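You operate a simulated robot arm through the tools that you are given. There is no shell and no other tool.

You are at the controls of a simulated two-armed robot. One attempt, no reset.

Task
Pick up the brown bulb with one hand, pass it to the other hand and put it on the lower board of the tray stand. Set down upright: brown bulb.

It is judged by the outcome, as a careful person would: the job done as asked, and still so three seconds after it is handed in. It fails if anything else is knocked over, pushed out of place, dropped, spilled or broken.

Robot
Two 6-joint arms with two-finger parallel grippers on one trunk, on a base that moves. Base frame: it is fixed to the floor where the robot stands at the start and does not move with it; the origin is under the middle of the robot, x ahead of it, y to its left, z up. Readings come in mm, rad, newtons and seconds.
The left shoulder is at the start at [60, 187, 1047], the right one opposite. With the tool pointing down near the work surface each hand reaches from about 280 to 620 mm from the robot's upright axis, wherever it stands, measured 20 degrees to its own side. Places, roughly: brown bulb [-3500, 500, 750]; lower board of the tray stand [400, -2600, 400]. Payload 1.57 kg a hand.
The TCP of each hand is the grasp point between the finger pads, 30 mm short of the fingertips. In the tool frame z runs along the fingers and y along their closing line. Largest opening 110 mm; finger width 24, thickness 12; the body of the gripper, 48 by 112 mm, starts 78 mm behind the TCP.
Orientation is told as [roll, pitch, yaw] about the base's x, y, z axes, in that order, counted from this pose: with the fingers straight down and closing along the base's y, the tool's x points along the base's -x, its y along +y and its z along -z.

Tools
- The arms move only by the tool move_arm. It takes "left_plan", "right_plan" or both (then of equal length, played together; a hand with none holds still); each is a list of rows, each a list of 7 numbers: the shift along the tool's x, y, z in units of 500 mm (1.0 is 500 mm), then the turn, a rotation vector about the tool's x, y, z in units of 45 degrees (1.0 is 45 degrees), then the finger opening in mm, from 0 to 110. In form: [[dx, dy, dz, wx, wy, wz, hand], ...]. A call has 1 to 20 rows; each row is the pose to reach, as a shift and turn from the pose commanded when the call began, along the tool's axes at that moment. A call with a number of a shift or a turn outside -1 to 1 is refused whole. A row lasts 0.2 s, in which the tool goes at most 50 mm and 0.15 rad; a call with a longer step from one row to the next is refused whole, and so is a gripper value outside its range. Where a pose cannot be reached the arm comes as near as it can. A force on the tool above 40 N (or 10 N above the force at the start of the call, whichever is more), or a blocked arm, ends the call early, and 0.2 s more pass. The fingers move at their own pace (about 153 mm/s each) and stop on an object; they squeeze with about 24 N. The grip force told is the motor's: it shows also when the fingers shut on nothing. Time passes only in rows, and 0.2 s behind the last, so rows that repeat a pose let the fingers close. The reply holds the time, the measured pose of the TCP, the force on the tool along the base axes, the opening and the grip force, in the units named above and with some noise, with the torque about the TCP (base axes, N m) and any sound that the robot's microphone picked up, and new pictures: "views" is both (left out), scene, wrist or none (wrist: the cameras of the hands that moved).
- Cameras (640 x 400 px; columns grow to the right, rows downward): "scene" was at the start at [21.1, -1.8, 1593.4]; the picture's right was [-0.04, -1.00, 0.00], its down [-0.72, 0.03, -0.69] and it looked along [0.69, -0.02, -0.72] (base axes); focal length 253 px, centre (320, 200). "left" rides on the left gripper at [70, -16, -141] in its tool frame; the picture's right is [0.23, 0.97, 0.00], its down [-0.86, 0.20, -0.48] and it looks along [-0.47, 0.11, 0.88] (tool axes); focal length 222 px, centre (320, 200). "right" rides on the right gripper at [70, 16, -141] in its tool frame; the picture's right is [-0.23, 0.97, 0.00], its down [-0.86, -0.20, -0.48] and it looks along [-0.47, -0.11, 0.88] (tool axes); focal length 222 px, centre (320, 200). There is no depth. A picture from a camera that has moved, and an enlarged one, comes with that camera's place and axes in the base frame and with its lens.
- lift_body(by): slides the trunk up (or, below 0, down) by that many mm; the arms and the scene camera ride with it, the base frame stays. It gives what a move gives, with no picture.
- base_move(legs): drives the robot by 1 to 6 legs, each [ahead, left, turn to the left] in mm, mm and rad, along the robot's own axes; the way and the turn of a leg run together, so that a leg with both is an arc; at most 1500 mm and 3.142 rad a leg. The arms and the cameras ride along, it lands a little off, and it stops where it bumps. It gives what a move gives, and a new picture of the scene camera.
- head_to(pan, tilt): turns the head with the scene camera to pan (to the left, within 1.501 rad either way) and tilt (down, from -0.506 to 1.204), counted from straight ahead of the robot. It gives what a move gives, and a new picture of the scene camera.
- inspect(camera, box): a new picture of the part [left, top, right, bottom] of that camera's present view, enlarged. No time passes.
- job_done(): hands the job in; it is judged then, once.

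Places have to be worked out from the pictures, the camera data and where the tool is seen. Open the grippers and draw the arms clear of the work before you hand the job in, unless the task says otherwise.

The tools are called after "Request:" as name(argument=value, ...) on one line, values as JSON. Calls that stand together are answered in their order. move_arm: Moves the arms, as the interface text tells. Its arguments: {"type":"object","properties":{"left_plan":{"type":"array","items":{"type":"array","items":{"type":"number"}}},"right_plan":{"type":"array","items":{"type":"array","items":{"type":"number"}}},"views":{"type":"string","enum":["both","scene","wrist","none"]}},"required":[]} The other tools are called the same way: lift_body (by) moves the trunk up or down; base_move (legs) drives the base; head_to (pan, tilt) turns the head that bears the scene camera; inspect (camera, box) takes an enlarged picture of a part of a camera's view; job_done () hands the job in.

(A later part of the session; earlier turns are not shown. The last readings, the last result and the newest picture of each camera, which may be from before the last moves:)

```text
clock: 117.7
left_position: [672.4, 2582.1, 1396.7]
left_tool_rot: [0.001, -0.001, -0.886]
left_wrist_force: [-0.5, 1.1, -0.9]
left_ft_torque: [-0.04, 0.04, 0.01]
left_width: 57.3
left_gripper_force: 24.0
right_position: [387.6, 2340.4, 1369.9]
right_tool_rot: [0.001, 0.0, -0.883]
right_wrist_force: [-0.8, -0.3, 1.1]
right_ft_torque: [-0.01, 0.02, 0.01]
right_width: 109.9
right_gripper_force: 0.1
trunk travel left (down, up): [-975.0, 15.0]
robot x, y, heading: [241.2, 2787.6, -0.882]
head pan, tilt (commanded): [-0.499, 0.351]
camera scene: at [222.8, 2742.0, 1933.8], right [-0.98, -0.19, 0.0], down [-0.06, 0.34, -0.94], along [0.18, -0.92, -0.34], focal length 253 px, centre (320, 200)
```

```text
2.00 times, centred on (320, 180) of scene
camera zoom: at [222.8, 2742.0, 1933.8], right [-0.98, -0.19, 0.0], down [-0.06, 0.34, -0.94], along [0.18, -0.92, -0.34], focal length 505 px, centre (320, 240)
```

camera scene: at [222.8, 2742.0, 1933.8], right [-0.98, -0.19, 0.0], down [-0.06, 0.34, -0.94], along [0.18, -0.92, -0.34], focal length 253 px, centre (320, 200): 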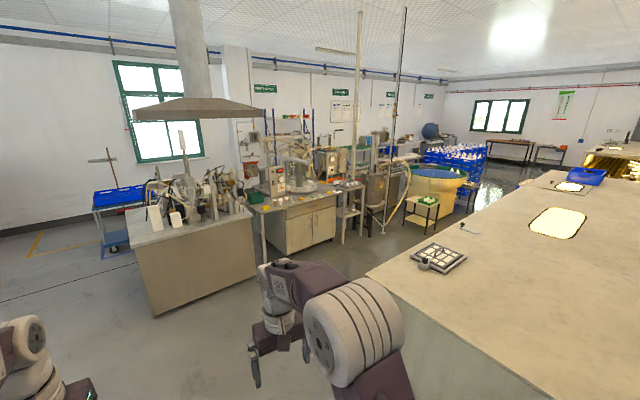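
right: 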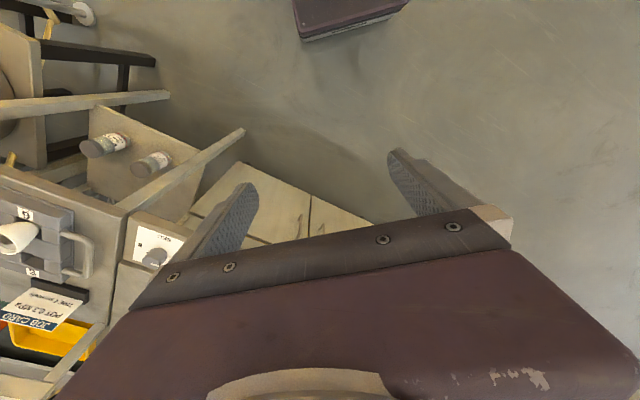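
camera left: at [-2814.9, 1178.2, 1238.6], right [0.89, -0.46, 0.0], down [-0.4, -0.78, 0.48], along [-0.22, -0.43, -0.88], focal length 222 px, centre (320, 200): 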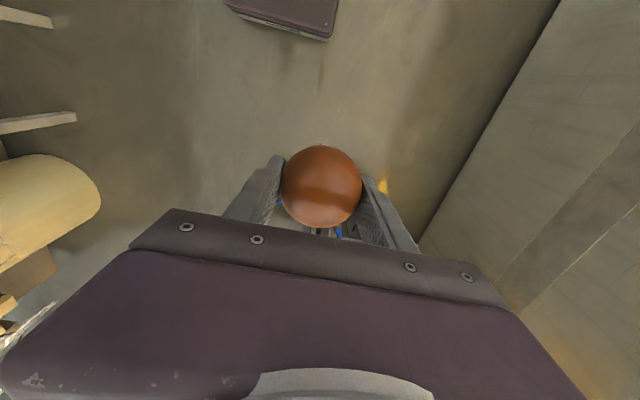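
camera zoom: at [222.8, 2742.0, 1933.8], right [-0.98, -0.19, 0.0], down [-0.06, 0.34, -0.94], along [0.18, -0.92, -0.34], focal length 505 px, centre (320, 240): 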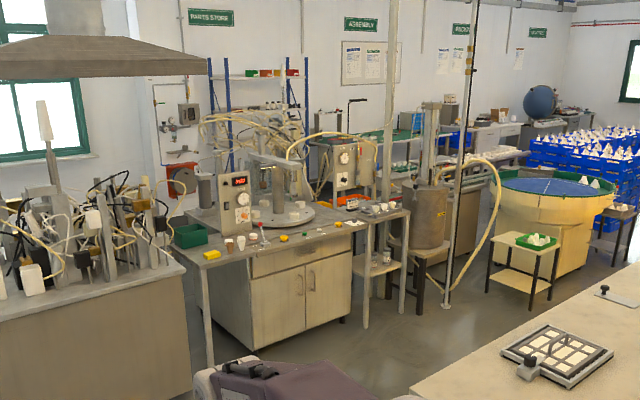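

The stand's place projects behind the vessel and bench, so it's hidden from here. I drive back to near my starting point and look from there with the trunk raised.

Request:
base_move(legs=[[0, 0, 0.008], [1024, 0, 0], [0, 0, -1.07], [1195, 0, 0], [0, 0, -0.16], [1000, 0, 0]])

Request:
head_to(pan=0.5, tilt=0.4)

Request:
inspect(camera="scene", box=[160, 80, 480, 280])

```text
clock: 137.1
left_position: [-113.6, -448.3, 1398.5]
left_tool_rot: [0.002, -0.004, -2.114]
left_wrist_force: [0.2, 0.8, -0.3]
left_ft_torque: [-0.04, 0.0, -0.01]
left_width: 57.5
left_gripper_force: 23.6
right_position: [-436.1, -261.3, 1369.8]
right_tool_rot: [-0.001, -0.001, -2.113]
right_wrist_force: [0.0, -0.2, 0.2]
right_ft_torque: [0.01, 0.0, -0.01]
right_width: 110.1
right_gripper_force: 0.0
trunk travel left (down, up): [-975.0, 15.0]
robot x, y, heading: [-64.4, 24.0, -2.111]
head pan, tilt (commanded): [-0.499, 0.351]
camera scene: at [-113.7, 31.4, 1933.9], right [-0.5, 0.86, 0.0], down [0.3, 0.17, -0.94], along [-0.81, -0.47, -0.34], focal length 253 px, centre (320, 200)
```

scene: 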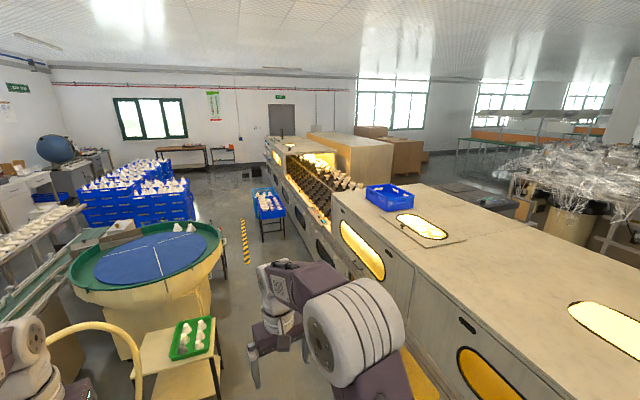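

```text
clock: 138.4
left_position: [-114.2, -449.0, 1396.3]
left_tool_rot: [0.004, -0.003, -2.113]
left_wrist_force: [0.0, 0.3, -1.2]
left_ft_torque: [0.01, 0.0, -0.01]
left_width: 57.4
left_gripper_force: 24.0
right_position: [-437.0, -261.3, 1368.2]
right_tool_rot: [-0.001, 0.0, -2.113]
right_wrist_force: [-0.2, 0.3, 1.2]
right_ft_torque: [0.01, 0.03, -0.01]
right_width: 110.0
right_gripper_force: 0.0
trunk travel left (down, up): [-975.0, 15.0]
robot x, y, heading: [-67.5, 27.7, -2.11]
head pan, tilt (commanded): [0.499, 0.4]
camera scene: at [-38.2, -15.4, 1929.4], right [-1.0, 0.04, 0.0], down [0.02, 0.39, -0.92], along [-0.04, -0.92, -0.39], focal length 253 px, centre (320, 200)
```

scene: 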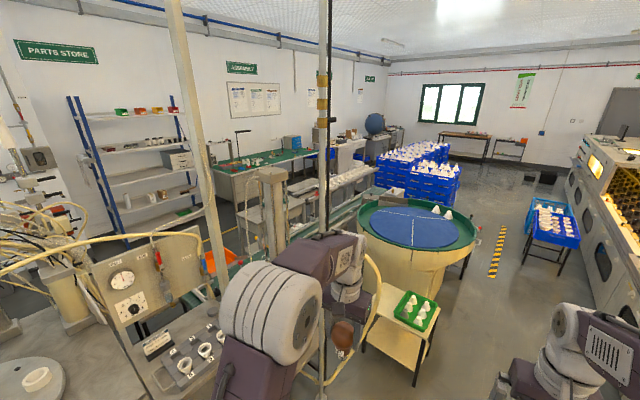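

```text
2.00 times, centred on (320, 180) of scene
camera zoom: at [-38.2, -15.4, 1929.4], right [-1.0, 0.04, 0.0], down [0.02, 0.39, -0.92], along [-0.04, -0.92, -0.39], focal length 505 px, centre (320, 240)
```

zoom: 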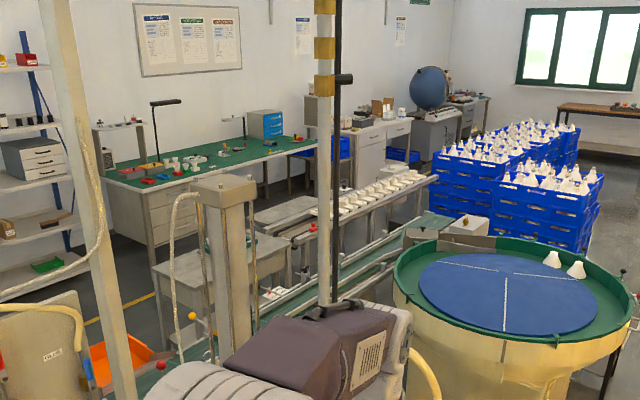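

The stand must be the grey two-board unit behind the vessel, reachable only from the far side of the benches; earlier views show a wide free floor around the hood bench's left end (corner ≈(2220,1120)). I turn and drive that way to look behind the benches.

Request:
base_move(legs=[[0, 0, -1.57], [0, 0, -1.557], [1400, 0, 0], [530, 0, 0], [0, 0, -0.85], [1400, 0, 0]])

Request:
head_to(pan=-0.7, tilt=0.35)

```text
clock: 164.4
left_position: [2661.5, 2219.4, 1397.3]
left_tool_rot: [0.001, -0.003, 0.184]
left_wrist_force: [0.6, 0.0, 0.5]
left_ft_torque: [-0.01, -0.01, -0.04]
left_width: 57.6
left_gripper_force: 24.2
right_position: [2736.5, 1853.5, 1369.4]
right_tool_rot: [0.0, -0.002, 0.183]
right_wrist_force: [-0.7, 0.2, -0.1]
right_ft_torque: [0.02, 0.02, 0.01]
right_width: 110.1
right_gripper_force: 0.2
trunk travel left (down, up): [-975.0, 15.0]
robot x, y, heading: [2273.8, 1941.9, 0.181]
head pan, tilt (commanded): [0.499, 0.4]
camera scene: at [2289.2, 1990.5, 1929.4], right [0.63, -0.78, 0.0], down [-0.3, -0.25, -0.92], along [0.72, 0.58, -0.39], focal length 253 px, centre (320, 200)
```

scene: 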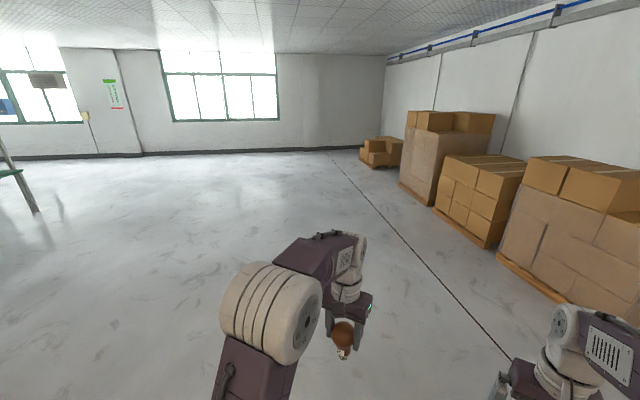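

```text
clock: 165.8
left_position: [2663.9, 2221.1, 1397.6]
left_tool_rot: [0.001, -0.002, 0.184]
left_wrist_force: [-0.2, 0.1, -1.1]
left_ft_torque: [0.03, -0.01, 0.0]
left_width: 57.3
left_gripper_force: 24.3
right_position: [2736.6, 1854.4, 1369.3]
right_tool_rot: [0.001, -0.001, 0.183]
right_wrist_force: [-0.2, -0.3, 0.5]
right_ft_torque: [0.02, 0.04, 0.0]
right_width: 109.9
right_gripper_force: 0.1
trunk travel left (down, up): [-975.0, 15.0]
robot x, y, heading: [2276.1, 1939.9, 0.188]
head pan, tilt (commanded): [-0.7, 0.351]
camera scene: at [2299.6, 1886.5, 1933.9], right [-0.49, -0.87, 0.0], down [-0.3, 0.17, -0.94], along [0.82, -0.46, -0.34], focal length 253 px, centre (320, 200)
```

scene: 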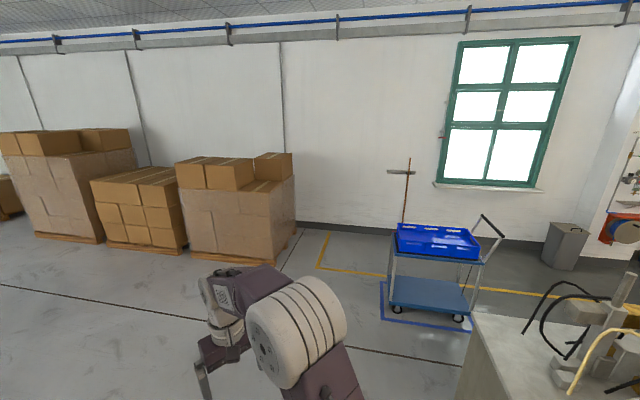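

A blue cart stands behind the hood bench with a gap of about 0.95 m between them. I pan further right to see along the back of the benches.

Request:
head_to(pan=-1.4, tilt=0.4)

Request:
inspect(camera="scene", box=[160, 80, 480, 280])

```text
clock: 166.8
left_position: [2663.4, 2220.9, 1396.5]
left_tool_rot: [0.002, -0.002, 0.184]
left_wrist_force: [0.0, -0.6, -0.7]
left_ft_torque: [-0.02, -0.03, -0.01]
left_width: 57.4
left_gripper_force: 24.0
right_position: [2737.8, 1854.3, 1369.5]
right_tool_rot: [0.001, 0.0, 0.184]
right_wrist_force: [0.4, -0.1, -0.8]
right_ft_torque: [0.0, 0.02, 0.03]
right_width: 110.1
right_gripper_force: 0.1
trunk travel left (down, up): [-975.0, 15.0]
robot x, y, heading: [2272.7, 1936.8, 0.183]
head pan, tilt (commanded): [-1.4, 0.4]
camera scene: at [2251.0, 1845.7, 1929.4], right [-0.94, -0.35, 0.0], down [-0.14, 0.36, -0.92], along [0.32, -0.86, -0.39], focal length 253 px, centre (320, 200)
```

scene: 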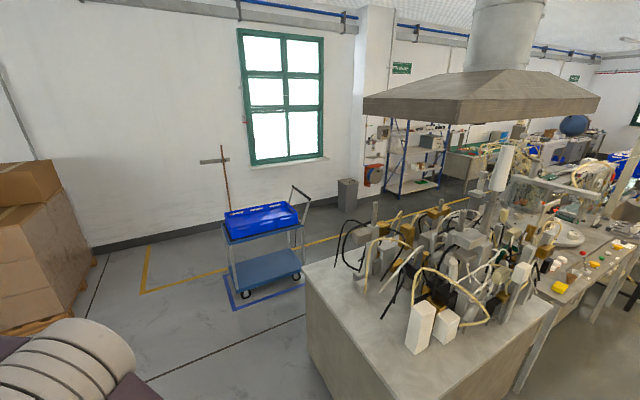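

```text
2.00 times, centred on (320, 180) of scene
camera zoom: at [2251.0, 1845.7, 1929.4], right [-0.94, -0.35, 0.0], down [-0.14, 0.36, -0.92], along [0.32, -0.86, -0.39], focal length 505 px, centre (320, 240)
```

zoom: 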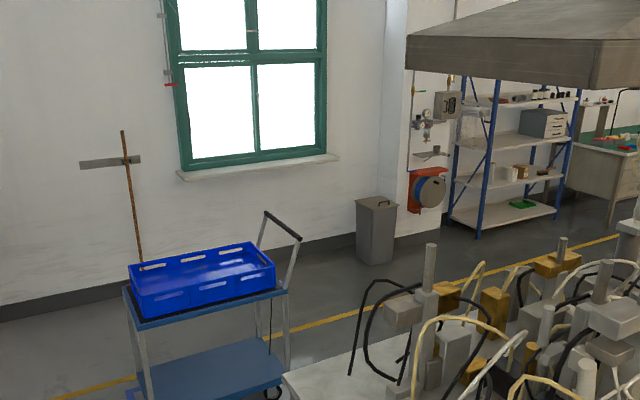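

Behind the benches runs a free aisle; the gap between hood bench and blue cart is ~0.9 m wide. I lower the trunk again (to stay under the hood's height) and drive to the gap's mouth near (3740,960), facing along it.

Request:
lift_body(by=-300)

Request:
base_move(legs=[[0, 0, -0.77], [1000, 0, 0], [761, 0, 0], [0, 0, -1.699]])

Request:
head_to(pan=0.0, tilt=0.5)

```text
clock: 169.8
left_position: [2663.9, 2220.8, 1097.0]
left_tool_rot: [0.001, -0.001, 0.184]
left_wrist_force: [-0.4, 0.3, -0.2]
left_ft_torque: [-0.01, 0.01, -0.01]
left_width: 57.3
left_gripper_force: 24.3
right_position: [2737.3, 1853.2, 1069.1]
right_tool_rot: [-0.001, 0.0, 0.182]
right_wrist_force: [0.0, -0.5, -0.6]
right_ft_torque: [0.0, -0.03, -0.02]
right_width: 109.7
right_gripper_force: 0.1
trunk travel left (down, up): [-675.0, 315.0]
robot x, y, heading: [2275.2, 1941.5, 0.185]
head pan, tilt (commanded): [-1.4, 0.4]
```

```text
clock: 184.9
left_position: [3578.1, 496.4, 1096.0]
left_tool_rot: [0.002, -0.003, -2.317]
left_wrist_force: [0.2, 0.6, -0.4]
left_ft_torque: [0.01, 0.0, -0.04]
left_width: 57.4
left_gripper_force: 23.9
right_position: [3299.7, 745.5, 1070.6]
right_tool_rot: [0.001, 0.0, -2.315]
right_wrist_force: [-1.3, -0.3, -0.2]
right_ft_torque: [0.01, -0.01, -0.03]
right_width: 109.9
right_gripper_force: 0.0
trunk travel left (down, up): [-675.0, 315.0]
robot x, y, heading: [3720.1, 954.5, -2.315]
head pan, tilt (commanded): [-1.4, 0.4]
camera scene: at [3685.0, 1045.9, 1629.4], right [0.54, 0.84, 0.0], down [0.33, -0.21, -0.92], along [-0.77, 0.5, -0.39], focal length 253 px, centre (320, 200)
```

scene: 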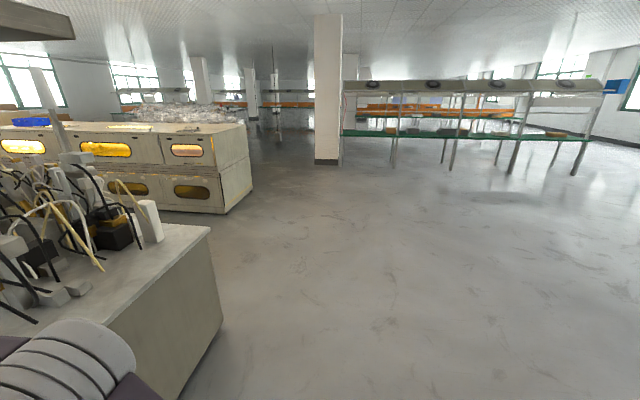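

```text
clock: 186.4
left_position: [3578.8, 495.5, 1096.7]
left_tool_rot: [0.002, 0.0, -2.315]
left_wrist_force: [0.3, 0.5, -0.5]
left_ft_torque: [-0.01, -0.02, -0.01]
left_width: 57.8
left_gripper_force: 23.8
right_position: [3299.4, 746.5, 1068.3]
right_tool_rot: [0.0, -0.001, -2.315]
right_wrist_force: [0.5, -0.4, 0.1]
right_ft_torque: [0.01, -0.02, -0.02]
right_width: 110.1
right_gripper_force: 0.1
trunk travel left (down, up): [-675.0, 315.0]
robot x, y, heading: [3725.4, 953.6, -2.317]
head pan, tilt (commanded): [0.0, 0.499]
camera scene: at [3701.0, 928.8, 1620.2], right [-0.73, 0.68, 0.0], down [0.32, 0.35, -0.88], along [-0.6, -0.64, -0.48], focal length 253 px, centre (320, 200)
```

scene: 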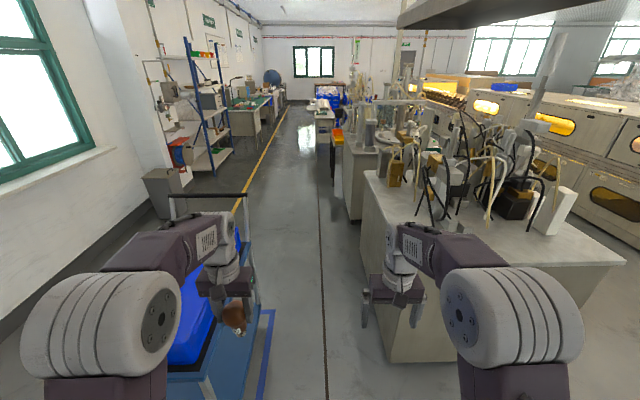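

The aisle is clear: the cart's tape edge lies ~335 mm left of my line, the hood bench ~440 mm right. I shift 40 mm left and drive 1400 mm straight through.

Request:
base_move(legs=[[0, 40, 0], [1400, 0, 0]])

```text
clock: 193.9
left_position: [2657.9, -560.6, 1096.5]
left_tool_rot: [0.004, -0.004, -2.316]
left_wrist_force: [-0.2, 0.1, -0.6]
left_ft_torque: [0.01, -0.03, 0.02]
left_width: 57.4
left_gripper_force: 23.7
right_position: [2379.7, -310.3, 1069.0]
right_tool_rot: [-0.001, -0.001, -2.316]
right_wrist_force: [-0.5, -1.0, -0.2]
right_ft_torque: [0.0, 0.01, 0.0]
right_width: 109.6
right_gripper_force: 0.1
trunk travel left (down, up): [-675.0, 315.0]
robot x, y, heading: [2802.3, -105.2, -2.312]
head pan, tilt (commanded): [0.0, 0.499]
camera scene: at [2781.1, -127.4, 1620.2], right [-0.73, 0.68, 0.0], down [0.32, 0.35, -0.88], along [-0.6, -0.65, -0.48], focal length 253 px, centre (320, 200)
```

scene: 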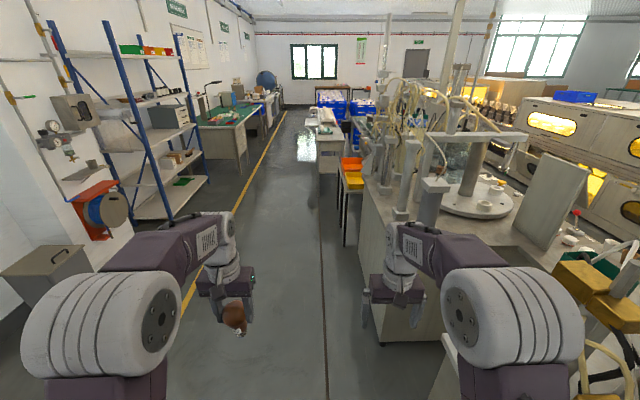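

Request:
inspect(camera="scene", box=[270, 80, 430, 240])

```text
2.50 times, centred on (350, 160) of scene
camera zoom: at [2781.1, -127.4, 1620.2], right [-0.73, 0.68, 0.0], down [0.32, 0.35, -0.88], along [-0.6, -0.65, -0.48], focal length 632 px, centre (245, 300)
```

zoom: 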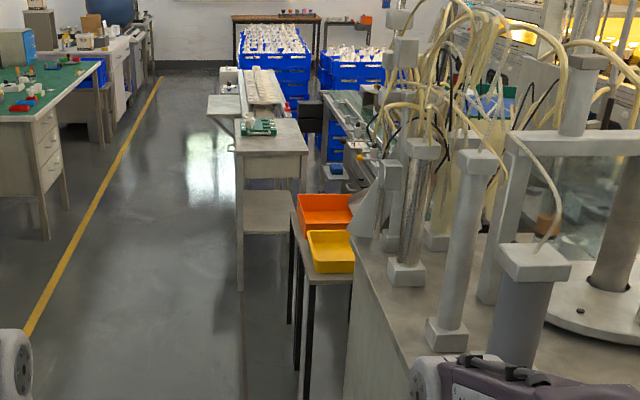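

The tray stand is the grey two-board unit ahead: its lower board projects exactly at the given place, upper board z≈790, lower z≈400, about 2.9–3.5 m ahead and slightly right. I drive down the aisle, keeping 450 mm further left, and stop short of it to look.

Request:
base_move(legs=[[0, 450, 0], [0, 0, 0.026], [1500, 0, 0], [750, 0, 0]])

Request:
head_to(pan=-0.5, tilt=0.6)

```text
clock: 195.4
left_position: [2774.2, -664.4, 1096.5]
left_tool_rot: [-0.001, -0.001, -2.316]
left_wrist_force: [0.7, 0.5, -0.2]
left_ft_torque: [0.03, 0.03, 0.0]
left_width: 57.4
left_gripper_force: 23.3
right_position: [2493.9, -416.0, 1069.2]
right_tool_rot: [-0.001, 0.001, -2.313]
right_wrist_force: [0.0, -0.5, 0.7]
right_ft_torque: [0.07, 0.04, 0.01]
right_width: 109.9
right_gripper_force: 0.1
trunk travel left (down, up): [-675.0, 315.0]
robot x, y, heading: [2913.4, -209.4, -2.316]
head pan, tilt (commanded): [0.0, 0.499]
stopped in leg 1: the robot was blocked; the commanded pose is now the measured one
camera scene: at [2895.3, -232.7, 1620.1], right [-0.74, 0.68, 0.0], down [0.32, 0.35, -0.88], along [-0.6, -0.65, -0.48], focal length 253 px, centre (320, 200)
```

scene: 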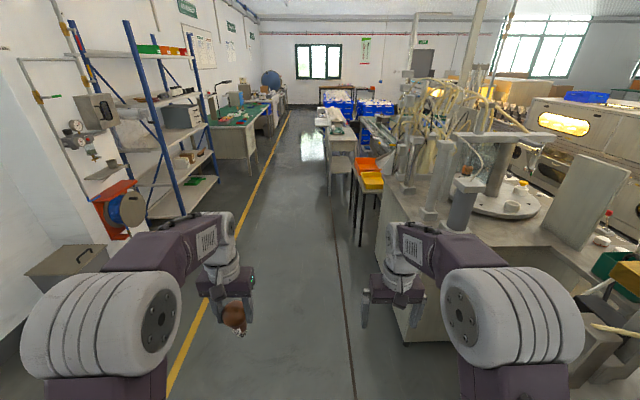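

```text
clock: 196.3
left_position: [2771.8, -663.6, 1097.0]
left_tool_rot: [0.001, -0.002, -2.317]
left_wrist_force: [0.3, 0.7, -1.1]
left_ft_torque: [-0.01, -0.01, 0.03]
left_width: 57.6
left_gripper_force: 24.4
right_position: [2494.4, -413.9, 1068.7]
right_tool_rot: [0.0, 0.0, -2.315]
right_wrist_force: [-0.4, -0.6, -0.3]
right_ft_torque: [-0.02, -0.01, -0.02]
right_width: 110.0
right_gripper_force: 0.0
trunk travel left (down, up): [-675.0, 315.0]
robot x, y, heading: [2912.2, -212.5, -2.317]
head pan, tilt (commanded): [-0.499, 0.6]
camera scene: at [2871.1, -191.7, 1611.1], right [-0.32, 0.95, 0.0], down [0.54, 0.18, -0.82], along [-0.78, -0.27, -0.57], focal length 253 px, centre (320, 200)
```

scene: 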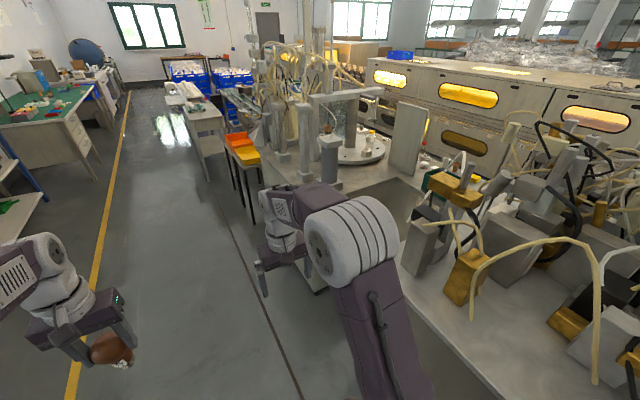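

I was blocked after ~150 mm of the sideways leg — I judged the clearance wrongly, and my base must have touched the blue cart at my left-rear. I look left at the cart to see its state before moving on.

Request:
head_to(pan=1.5, tilt=0.9)

```text
clock: 198.3
left_position: [2771.2, -662.7, 1097.7]
left_tool_rot: [0.001, -0.003, -2.315]
left_wrist_force: [0.3, 0.0, 0.4]
left_ft_torque: [0.0, 0.0, 0.01]
left_width: 57.5
left_gripper_force: 23.8
right_position: [2493.4, -415.3, 1068.8]
right_tool_rot: [0.001, 0.0, -2.315]
right_wrist_force: [0.7, -0.8, -0.3]
right_ft_torque: [-0.02, -0.04, -0.03]
right_width: 109.8
right_gripper_force: 0.0
trunk travel left (down, up): [-675.0, 315.0]
robot x, y, heading: [2913.8, -207.1, -2.315]
head pan, tilt (commanded): [1.499, 0.901]
camera scene: at [3007.3, -219.4, 1586.3], right [-0.73, -0.68, 0.0], down [-0.54, 0.57, -0.62], along [0.43, -0.45, -0.78], focal length 253 px, centre (320, 200)
```

scene: 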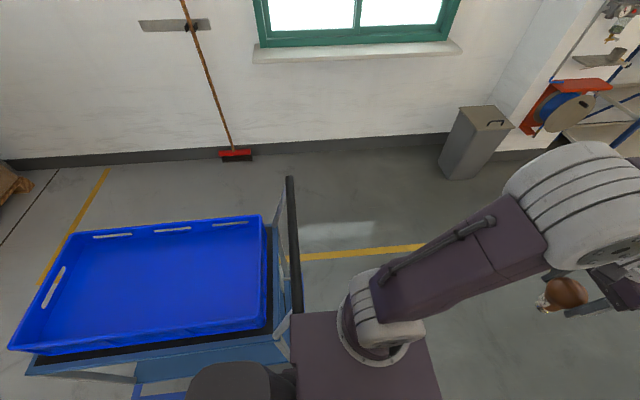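

The cart looks upright and still within its tape, only touched at its corner. I slide right 90 mm away from it, go ahead 450 mm until fully past it, and look back to check.

Request:
base_move(legs=[[0, -90, 0], [500, 0, 0]])

Request:
inspect(camera="scene", box=[0, 0, 640, 400])

```text
clock: 201.9
left_position: [2367.4, -966.4, 1097.8]
left_tool_rot: [0.002, -0.002, -2.317]
left_wrist_force: [0.2, 0.9, -0.2]
left_ft_torque: [0.01, -0.02, -0.03]
left_width: 57.0
left_gripper_force: 23.9
right_position: [2089.2, -716.3, 1069.4]
right_tool_rot: [-0.001, 0.001, -2.317]
right_wrist_force: [0.2, 0.5, -0.9]
right_ft_torque: [-0.02, -0.01, -0.01]
right_width: 110.2
right_gripper_force: 0.1
trunk travel left (down, up): [-675.0, 315.0]
robot x, y, heading: [2508.3, -515.8, -2.318]
head pan, tilt (commanded): [1.499, 0.901]
camera scene: at [2604.3, -522.9, 1586.3], right [-0.73, -0.68, 0.0], down [-0.54, 0.57, -0.62], along [0.42, -0.45, -0.78], focal length 253 px, centre (320, 200)
```

scene: 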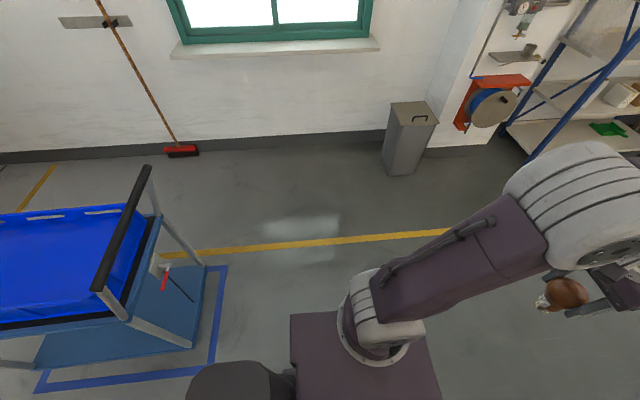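

```text
1.00 times, centred on (320, 200) of scene (not enlarged: the box is as wide or as high as the picture)
camera zoom: at [2604.3, -522.9, 1586.3], right [-0.73, -0.68, 0.0], down [-0.54, 0.57, -0.62], along [0.42, -0.45, -0.78], focal length 253 px, centre (320, 200)
```

zoom: 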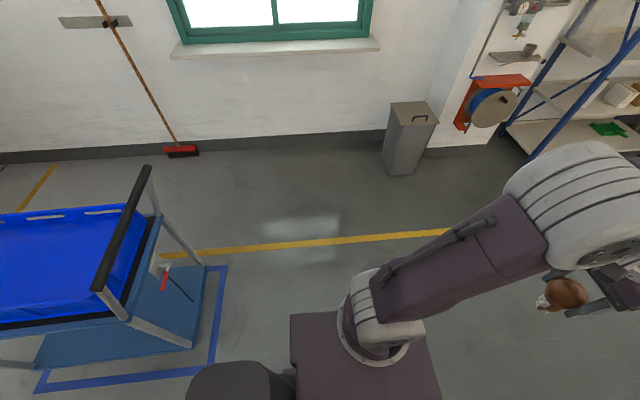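

The cart stands squarely inside its taped rectangle, so nothing was displaced. I now align to the aisle, shift left 350 mm (free here) and drive 2 m ahead toward the tray stand.

Request:
base_move(legs=[[0, 0, 0.032], [0, 350, 0], [1300, 0, 0], [700, 0, 0]])

Request:
head_to(pan=-0.5, tilt=0.7)

```text
clock: 214.1
left_position: [1338.6, -2703.5, 1096.3]
left_tool_rot: [0.002, 0.0, -2.292]
left_wrist_force: [0.1, 0.0, -0.7]
left_ft_torque: [0.0, 0.02, 0.04]
left_width: 57.3
left_gripper_force: 24.3
right_position: [1053.7, -2461.7, 1068.8]
right_tool_rot: [0.001, 0.001, -2.29]
right_wrist_force: [0.9, 0.2, -0.3]
right_ft_torque: [0.01, -0.02, 0.0]
right_width: 110.0
right_gripper_force: 0.1
trunk travel left (down, up): [-675.0, 315.0]
robot x, y, heading: [1469.7, -2244.5, -2.284]
head pan, tilt (commanded): [1.499, 0.901]
camera scene: at [1562.8, -2253.8, 1586.3], right [-0.71, -0.7, 0.0], down [-0.55, 0.56, -0.62], along [0.44, -0.44, -0.78], focal length 253 px, centre (320, 200)
```

scene: 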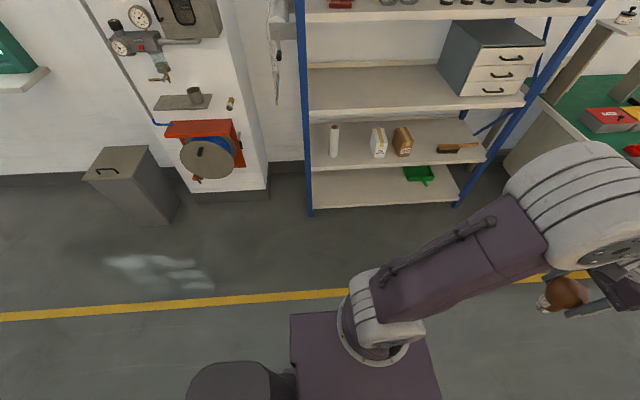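

```text
clock: 216.0
left_position: [1337.6, -2704.3, 1097.1]
left_tool_rot: [0.0, -0.002, -2.293]
left_wrist_force: [0.6, 0.0, 0.2]
left_ft_torque: [-0.01, -0.03, -0.02]
left_width: 57.5
left_gripper_force: 24.5
right_position: [1053.6, -2462.6, 1068.7]
right_tool_rot: [-0.001, -0.002, -2.289]
right_wrist_force: [0.9, -0.8, 0.6]
right_ft_torque: [0.01, 0.01, 0.02]
right_width: 109.9
right_gripper_force: 0.1
trunk travel left (down, up): [-675.0, 315.0]
robot x, y, heading: [1467.3, -2247.8, -2.294]
head pan, tilt (commanded): [-0.499, 0.7]
camera scene: at [1429.8, -2229.7, 1602.5], right [-0.35, 0.94, 0.0], down [0.6, 0.22, -0.76], along [-0.72, -0.26, -0.64], focal length 253 px, centre (320, 200)
```

scene: 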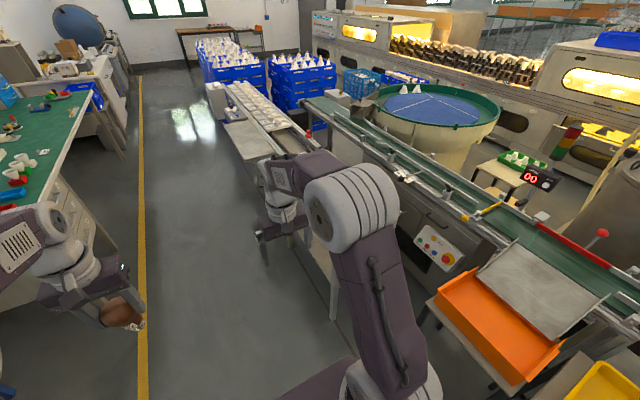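

The stand is ahead-right, hidden by my right arm. I drive ahead 850 mm, shift left 200 mm to have room, and turn right to face it across the aisle.

Request:
base_move(legs=[[850, 0, 0], [0, 200, 0], [0, 0, -1.56]])

Request:
head_to(pan=0.0, tilt=0.7)

```text
clock: 225.6
left_position: [593.2, -2900.3, 1096.6]
left_tool_rot: [0.003, -0.001, 2.435]
left_wrist_force: [-0.2, -1.0, 0.2]
left_ft_torque: [0.02, 0.0, 0.02]
left_width: 57.2
left_gripper_force: 23.6
right_position: [830.7, -2612.2, 1069.9]
right_tool_rot: [-0.001, 0.0, 2.437]
right_wrist_force: [0.5, 0.4, -0.1]
right_ft_torque: [0.02, -0.03, 0.01]
right_width: 109.8
right_gripper_force: 0.1
trunk travel left (down, up): [-675.0, 315.0]
robot x, y, heading: [1049.3, -3024.9, 2.435]
head pan, tilt (commanded): [-0.499, 0.7]
camera scene: at [1068.5, -2983.3, 1602.5], right [0.93, 0.36, 0.0], down [0.23, -0.6, -0.76], along [-0.27, 0.71, -0.64], focal length 253 px, centre (320, 200)
```

scene: 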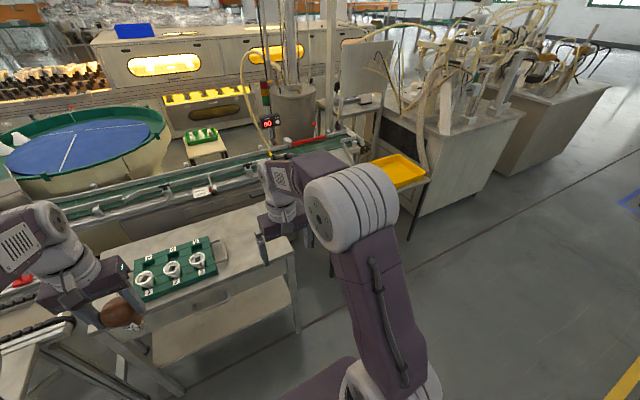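

```text
clock: 226.5
left_position: [593.2, -2901.5, 1096.2]
left_tool_rot: [0.003, -0.004, 2.434]
left_wrist_force: [-0.9, -0.2, -1.1]
left_ft_torque: [0.03, -0.02, 0.0]
left_width: 57.3
left_gripper_force: 24.2
right_position: [830.9, -2611.5, 1070.2]
right_tool_rot: [0.0, -0.001, 2.437]
right_wrist_force: [0.5, 0.0, 0.3]
right_ft_torque: [0.0, 0.0, 0.0]
right_width: 109.7
right_gripper_force: 0.0
trunk travel left (down, up): [-675.0, 315.0]
robot x, y, heading: [1051.9, -3024.6, 2.436]
head pan, tilt (commanded): [0.0, 0.7]
camera scene: at [1034.3, -3007.4, 1602.5], right [0.65, 0.76, 0.0], down [0.49, -0.42, -0.76], along [-0.58, 0.5, -0.64], focal length 253 px, centre (320, 200)
```

scene: 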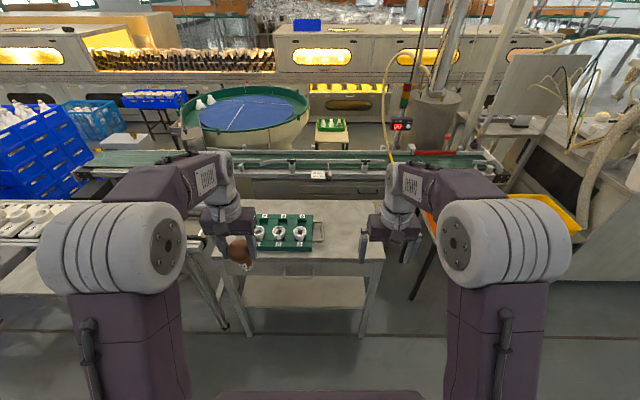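

The tray stand is now straight ahead: green tray with cups on its upper board and an empty lower board. I zoom in to measure it.

Request:
inspect(camera="scene", box=[210, 190, 410, 340])

```text
2.67 times, centred on (310, 265) of scene
camera zoom: at [1034.3, -3007.4, 1602.5], right [0.65, 0.76, 0.0], down [0.49, -0.42, -0.76], along [-0.58, 0.5, -0.64], focal length 674 px, centre (347, 27)
```

zoom: 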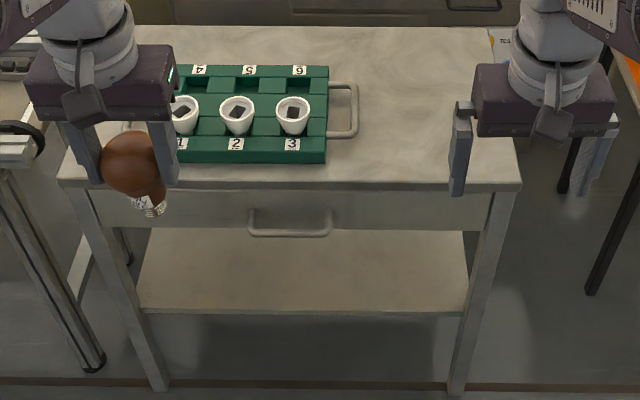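

The stand: upper board z≈777 with drawer down to z≈650, lower board z≈370–400, front edge ~640 mm ahead, so the bulb must go in roughly horizontally. I prepare the right hand for the handover by tilting it 45° forward in place.

Request:
move_arm(right_plan=[[0, 0, 0, 0, -0.16, 0, 110], [0, 0, 0, 0, -0.33, 0, 110], [0, 0, 0, 0, -0.5, 0, 110], [0, 0, 0, 0, -0.67, 0, 110], [0, 0, 0, 0, -0.84, 0, 110], [0, 0, 0, 0, -1.0, 0, 110], [0, 0, 0, 0, -1.0, 0, 110]], views="both")

```text
clock: 228.1
left_position: [593.2, -2899.4, 1096.7]
left_tool_rot: [0.002, -0.001, 2.434]
left_wrist_force: [-0.1, -0.4, -0.4]
left_ft_torque: [0.0, -0.02, 0.0]
left_width: 57.0
left_gripper_force: 24.1
right_position: [824.0, -2621.8, 1068.1]
right_tool_rot: [0.052, -0.726, 2.436]
right_wrist_force: [0.5, -0.4, 0.0]
right_ft_torque: [-0.04, 0.02, 0.03]
right_width: 109.9
right_gripper_force: 0.1
right hand out of reach, approached as far as the arm can: row 5, 6
trunk travel left (down, up): [-675.0, 315.0]
robot x, y, heading: [1053.0, -3027.2, 2.437]
head pan, tilt (commanded): [0.0, 0.7]
camera scene: at [1034.4, -3007.5, 1602.5], right [0.65, 0.76, 0.0], down [0.49, -0.42, -0.76], along [-0.58, 0.5, -0.64], focal length 253 px, centre (320, 200)
camera right: at [927.2, -2721.8, 1128.5], right [-0.73, -0.65, 0.19], down [-0.1, 0.38, 0.92], along [-0.67, 0.65, -0.35], focal length 222 px, centre (320, 200)
```

scene: 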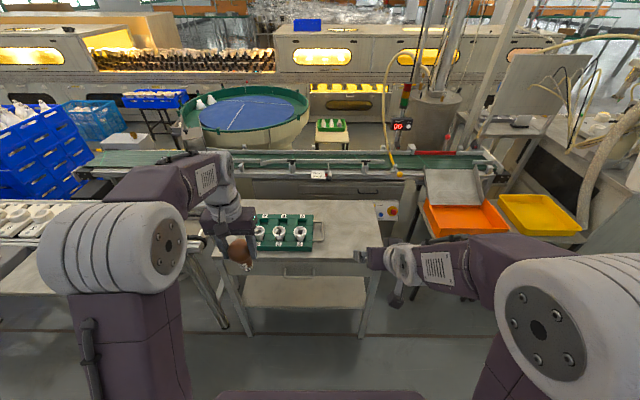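
right: 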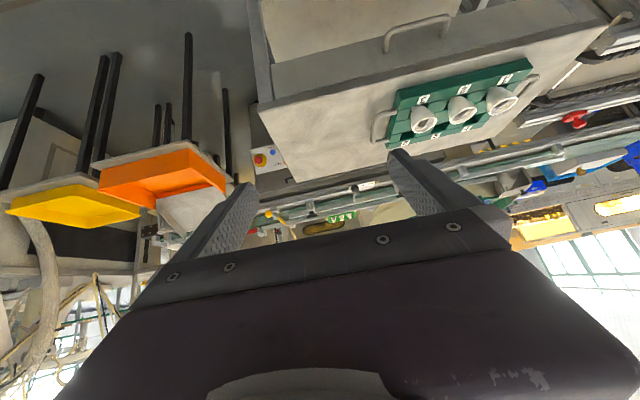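

The right arm folds too tightly when tilted forward this near, so I'll instead have the right hand point left (from its own side) for the handover. I first undo the tilt and look again.

Request:
move_arm(right_plan=[[0, 0, 0, 0, 0.16, 0, 110], [0, 0, 0, 0, 0.33, 0, 110], [0, 0, 0, 0, 0.5, 0, 110], [0, 0, 0, 0, 0.67, 0, 110], [0, 0, 0, 0, 0.84, 0, 110], [0, 0, 0, 0, 1.0, 0, 110], [0, 0, 0, 0, 1.0, 0, 110]], views="none")

Request:
inspect(camera="scene", box=[190, 215, 290, 285])

```text
clock: 229.7
left_position: [594.4, -2900.7, 1097.6]
left_tool_rot: [0.001, -0.002, 2.435]
left_wrist_force: [0.4, 0.2, 0.4]
left_ft_torque: [-0.01, 0.01, -0.02]
left_width: 57.1
left_gripper_force: 23.9
right_position: [831.4, -2612.6, 1069.2]
right_tool_rot: [0.001, 0.0, 2.437]
right_wrist_force: [0.2, -0.1, 0.3]
right_ft_torque: [-0.03, -0.03, 0.02]
right_width: 109.8
right_gripper_force: 0.0
right hand out of reach, approached as far as the arm can: row 1
trunk travel left (down, up): [-675.0, 315.0]
robot x, y, heading: [1050.2, -3025.9, 2.437]
head pan, tilt (commanded): [0.0, 0.7]
```

```text
5.71 times, centred on (240, 250) of scene
camera zoom: at [1034.9, -3008.0, 1602.5], right [0.65, 0.76, 0.0], down [0.49, -0.42, -0.77], along [-0.58, 0.5, -0.64], focal length 1444 px, centre (777, -86)
```

zoom: 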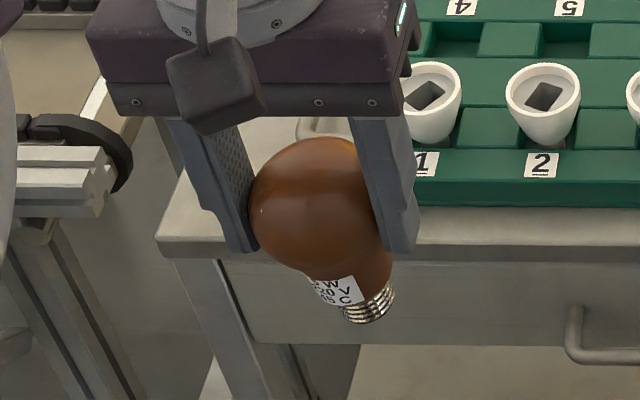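

The bulb seems to lean a bit in the left grip, perhaps from the bump. I check with the left wrist camera.

Request:
inspect(camera="left", box=[200, 100, 440, 260])

Request:
inspect(camera="right", box=[0, 0, 640, 400])

```text
2.50 times, centred on (320, 180) of left
camera zoom: at [656.1, -2933.2, 1239.2], right [-0.46, -0.89, 0.0], down [-0.78, 0.4, 0.48], along [-0.43, 0.22, -0.88], focal length 555 px, centre (320, 250)
```

zoom: 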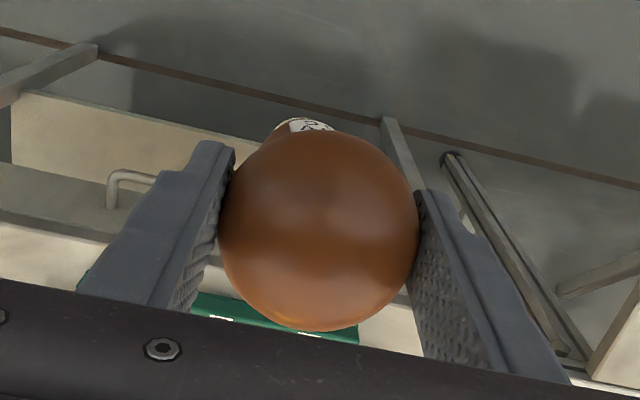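

```text
1.00 times, centred on (320, 200) of right (not enlarged: the box is as wide or as high as the picture)
camera zoom: at [872.8, -2668.2, 1211.0], right [-0.8, -0.59, 0.0], down [-0.52, 0.71, 0.48], along [-0.28, 0.39, -0.88], focal length 222 px, centre (320, 200)
```

zoom: 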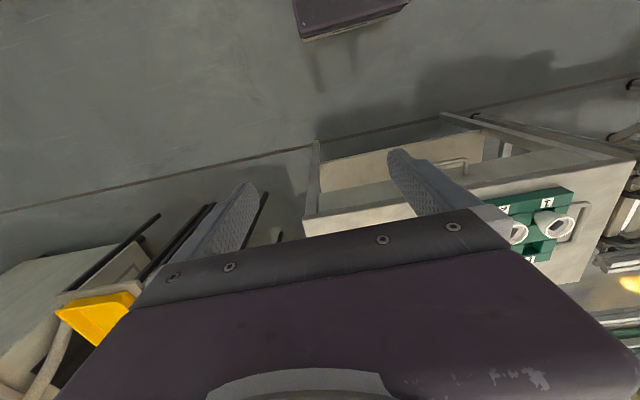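

The left wrist view shows the bulb leaning roughly 5° toward my right, still firmly held at 57 mm. I bring the left hand to my centre line (about 510 mm ahead) and move the right hand forward and out so it can tilt there without folding.

Request:
move_arm(left_plan=[[-0.0, -0.0, 0, 0, 0, 0, 45], [-0.027, -0.067, 0, 0, 0, 0, 45], [-0.055, -0.133, 0, 0, 0, 0, 45], [-0.082, -0.2, 0, 0, 0, 0, 45], [-0.109, -0.267, 0, 0, 0, 0, 45], [-0.137, -0.333, 0, 0, 0, 0, 45], [-0.164, -0.4, 0, 0, 0, 0, 45], [-0.164, -0.4, 0, 0, 0, 0, 45]], right_plan=[[-0.06, -0.02, 0.03, 0, 0, 0, 110], [-0.12, -0.04, 0.06, 0, 0, 0, 110], [-0.18, -0.06, 0.1, 0, 0, 0, 110], [-0.248, -0.06, 0.138, 0, 0, 0, 110], [-0.248, -0.06, 0.138, 0, 0, 0, 110], [-0.248, -0.06, 0.138, 0, 0, 0, 110], [-0.248, -0.06, 0.138, 0, 0, 0, 110], [-0.248, -0.06, 0.138, 0, 0, 0, 110]], views="scene")

Request:
inspect(camera="scene", box=[270, 170, 370, 240])

```text
clock: 231.5
left_position: [660.1, -2695.2, 1095.4]
left_tool_rot: [0.001, -0.002, 2.433]
left_wrist_force: [-0.5, 0.8, -0.3]
left_ft_torque: [0.03, 0.01, 0.01]
left_width: 57.4
left_gripper_force: 23.4
right_position: [755.9, -2510.2, 1001.1]
right_tool_rot: [0.0, -0.001, 2.438]
right_wrist_force: [0.3, -0.5, -0.1]
right_ft_torque: [-0.01, 0.02, 0.02]
right_width: 110.0
right_gripper_force: 0.1
trunk travel left (down, up): [-675.0, 315.0]
robot x, y, heading: [1049.1, -3026.8, 2.438]
head pan, tilt (commanded): [0.0, 0.7]
camera scene: at [1034.7, -3008.9, 1602.5], right [0.65, 0.76, 0.0], down [0.49, -0.42, -0.77], along [-0.58, 0.5, -0.64], focal length 253 px, centre (320, 200)
```

scene: 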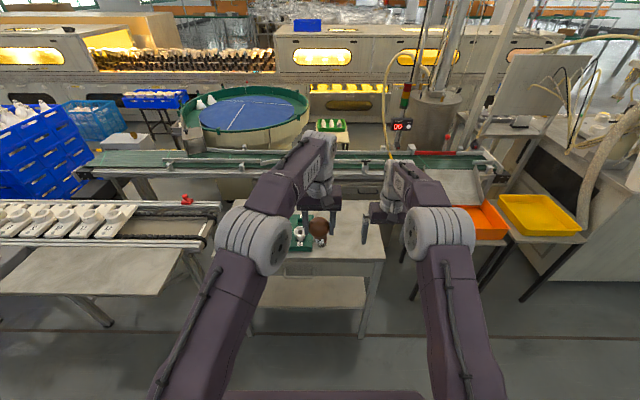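

```text
5.71 times, centred on (320, 205) of scene
camera zoom: at [1034.7, -3008.9, 1602.5], right [0.65, 0.76, 0.0], down [0.49, -0.42, -0.77], along [-0.58, 0.5, -0.64], focal length 1444 px, centre (320, 171)
```

zoom: 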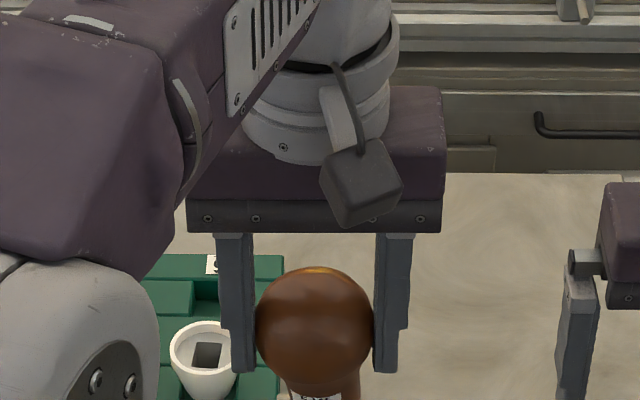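

The bulb now hangs on the centre line; I zoom a bit lower to measure its lean.

Request:
inspect(camera="scene", box=[290, 205, 350, 255])

```text
8.00 times, centred on (320, 230) of scene
camera zoom: at [1034.7, -3008.9, 1602.5], right [0.65, 0.76, 0.0], down [0.49, -0.42, -0.77], along [-0.58, 0.5, -0.64], focal length 2022 px, centre (320, -40)
```

zoom: 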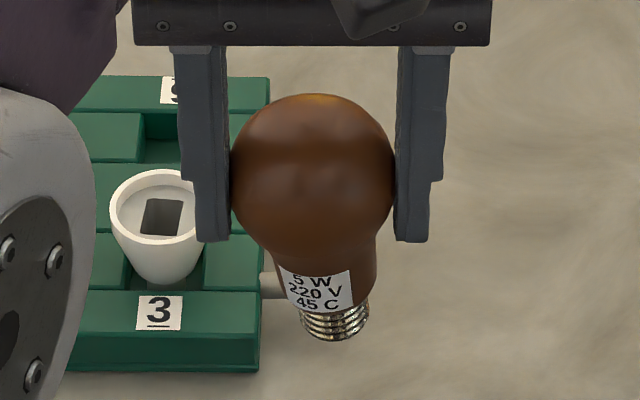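

The zoom shows the head centred at the left TCP (z≈1095), cap ~74 mm lower, leaning ~6° toward my right. The best handover is the right hand pointing left and closing fore-aft on the head, its fingers straddling the left finger; I start by yawing the right hand 45° left while moving it beside the bulb.

Request:
move_arm(right_plan=[[0.02, -0.01, -0.02, 0, 0, -0.16, 110], [0.04, -0.02, -0.04, 0, 0, -0.33, 110], [0.06, -0.03, -0.06, 0, 0, -0.5, 110], [0.08, -0.04, -0.08, 0, 0, -0.67, 110], [0.09, -0.052, -0.1, 0, 0, -0.84, 110], [0.096, -0.052, -0.118, 0, 0, -1.0, 110], [0.096, -0.052, -0.118, 0, 0, -1.0, 110]], views="scene")

```text
clock: 233.1
left_position: [659.6, -2695.1, 1097.0]
left_tool_rot: [0.002, -0.002, 2.435]
left_wrist_force: [-0.3, 0.3, -0.5]
left_ft_torque: [0.02, -0.02, 0.04]
left_width: 57.0
left_gripper_force: 24.1
right_position: [808.8, -2519.6, 1059.0]
right_tool_rot: [-0.001, 0.0, -3.059]
right_wrist_force: [-0.4, 0.8, -0.1]
right_ft_torque: [0.01, 0.0, -0.01]
right_width: 109.7
right_gripper_force: 0.0
trunk travel left (down, up): [-675.0, 315.0]
robot x, y, heading: [1053.7, -3025.7, 2.438]
head pan, tilt (commanded): [0.0, 0.7]
camera scene: at [1034.2, -3007.4, 1602.5], right [0.65, 0.76, 0.0], down [0.49, -0.42, -0.76], along [-0.58, 0.5, -0.64], focal length 253 px, centre (320, 200)
```

scene: 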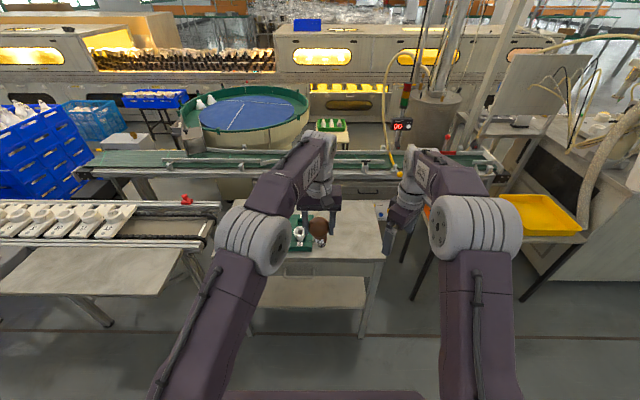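

The yaw worked. I add the second 45° so the fingers close fore-aft.

Request:
move_arm(right_plan=[[0, 0, 0, 0, 0, -0.16, 110], [0, 0, 0, 0, 0, -0.33, 110], [0, 0, 0, 0, 0, -0.5, 110], [0, 0, 0, 0, 0, -0.67, 110], [0, 0, 0, 0, 0, -0.84, 110], [0, 0, 0, 0, 0, -1.0, 110], [0, 0, 0, 0, 0, -1.0, 110]], views="none")

```text
clock: 234.7
left_position: [659.6, -2693.9, 1096.9]
left_tool_rot: [0.001, -0.001, 2.435]
left_wrist_force: [0.2, 0.0, -0.6]
left_ft_torque: [0.01, -0.03, 0.02]
left_width: 57.1
left_gripper_force: 24.2
right_position: [809.3, -2519.1, 1059.5]
right_tool_rot: [-0.001, 0.0, -2.275]
right_wrist_force: [0.3, 0.6, -0.1]
right_ft_torque: [0.0, 0.0, -0.02]
right_width: 110.2
right_gripper_force: 0.1
trunk travel left (down, up): [-675.0, 315.0]
robot x, y, heading: [1051.6, -3029.3, 2.436]
head pan, tilt (commanded): [0.0, 0.7]
```

The right hand now closes fore-aft at the same reach as the bulb. I tilt it 45° to point left, raising it to the head's height.

Request:
move_arm(right_plan=[[0, 0, -0.012, 0, -0.16, 0, 110], [0, 0, -0.024, 0, -0.33, 0, 110], [0, 0, -0.036, 0, -0.5, 0, 110], [0, 0, -0.048, 0, -0.67, 0, 110], [0, 0, -0.06, 0, -0.84, 0, 110], [0, 0, -0.074, 0, -1.0, 0, 110], [0, 0, -0.074, 0, -1.0, 0, 110]], views="both")

```text
clock: 236.3
left_position: [660.5, -2696.2, 1097.0]
left_tool_rot: [0.001, -0.002, 2.433]
left_wrist_force: [-1.1, 0.5, 0.3]
left_ft_torque: [0.0, -0.03, 0.04]
left_width: 57.2
left_gripper_force: 24.0
right_position: [808.3, -2520.6, 1096.9]
right_tool_rot: [-0.002, -0.786, -2.275]
right_wrist_force: [-0.1, -0.1, 0.0]
right_ft_torque: [0.0, 0.0, -0.02]
right_width: 110.2
right_gripper_force: 0.1
trunk travel left (down, up): [-675.0, 315.0]
robot x, y, heading: [1053.1, -3026.6, 2.432]
head pan, tilt (commanded): [0.0, 0.7]
camera scene: at [1034.1, -3007.9, 1602.5], right [0.65, 0.76, 0.0], down [0.49, -0.42, -0.76], along [-0.58, 0.5, -0.64], focal length 253 px, centre (320, 200)
camera right: at [917.2, -2415.8, 1147.2], right [0.64, -0.75, 0.16], down [-0.32, -0.07, 0.94], along [-0.7, -0.65, -0.29], focal length 222 px, centre (320, 200)
```

scene: 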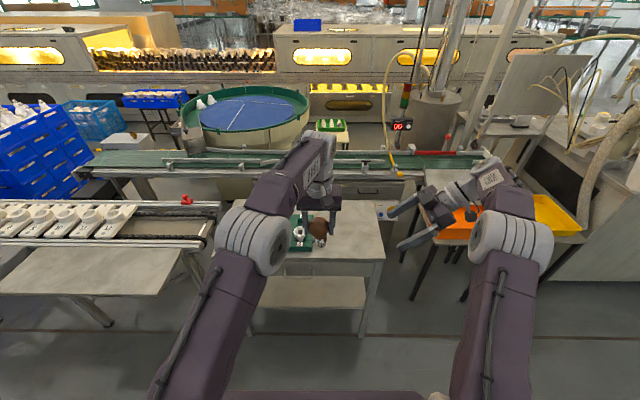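
right: 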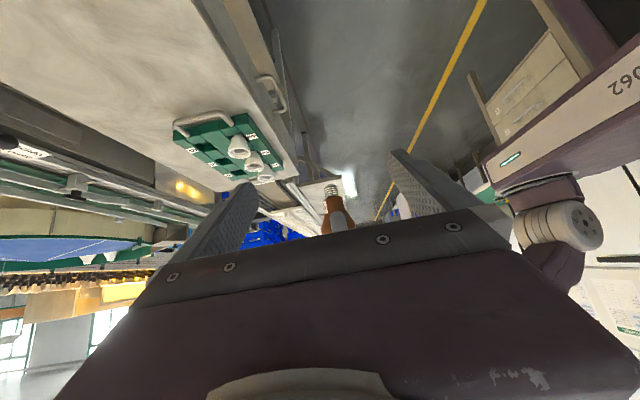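

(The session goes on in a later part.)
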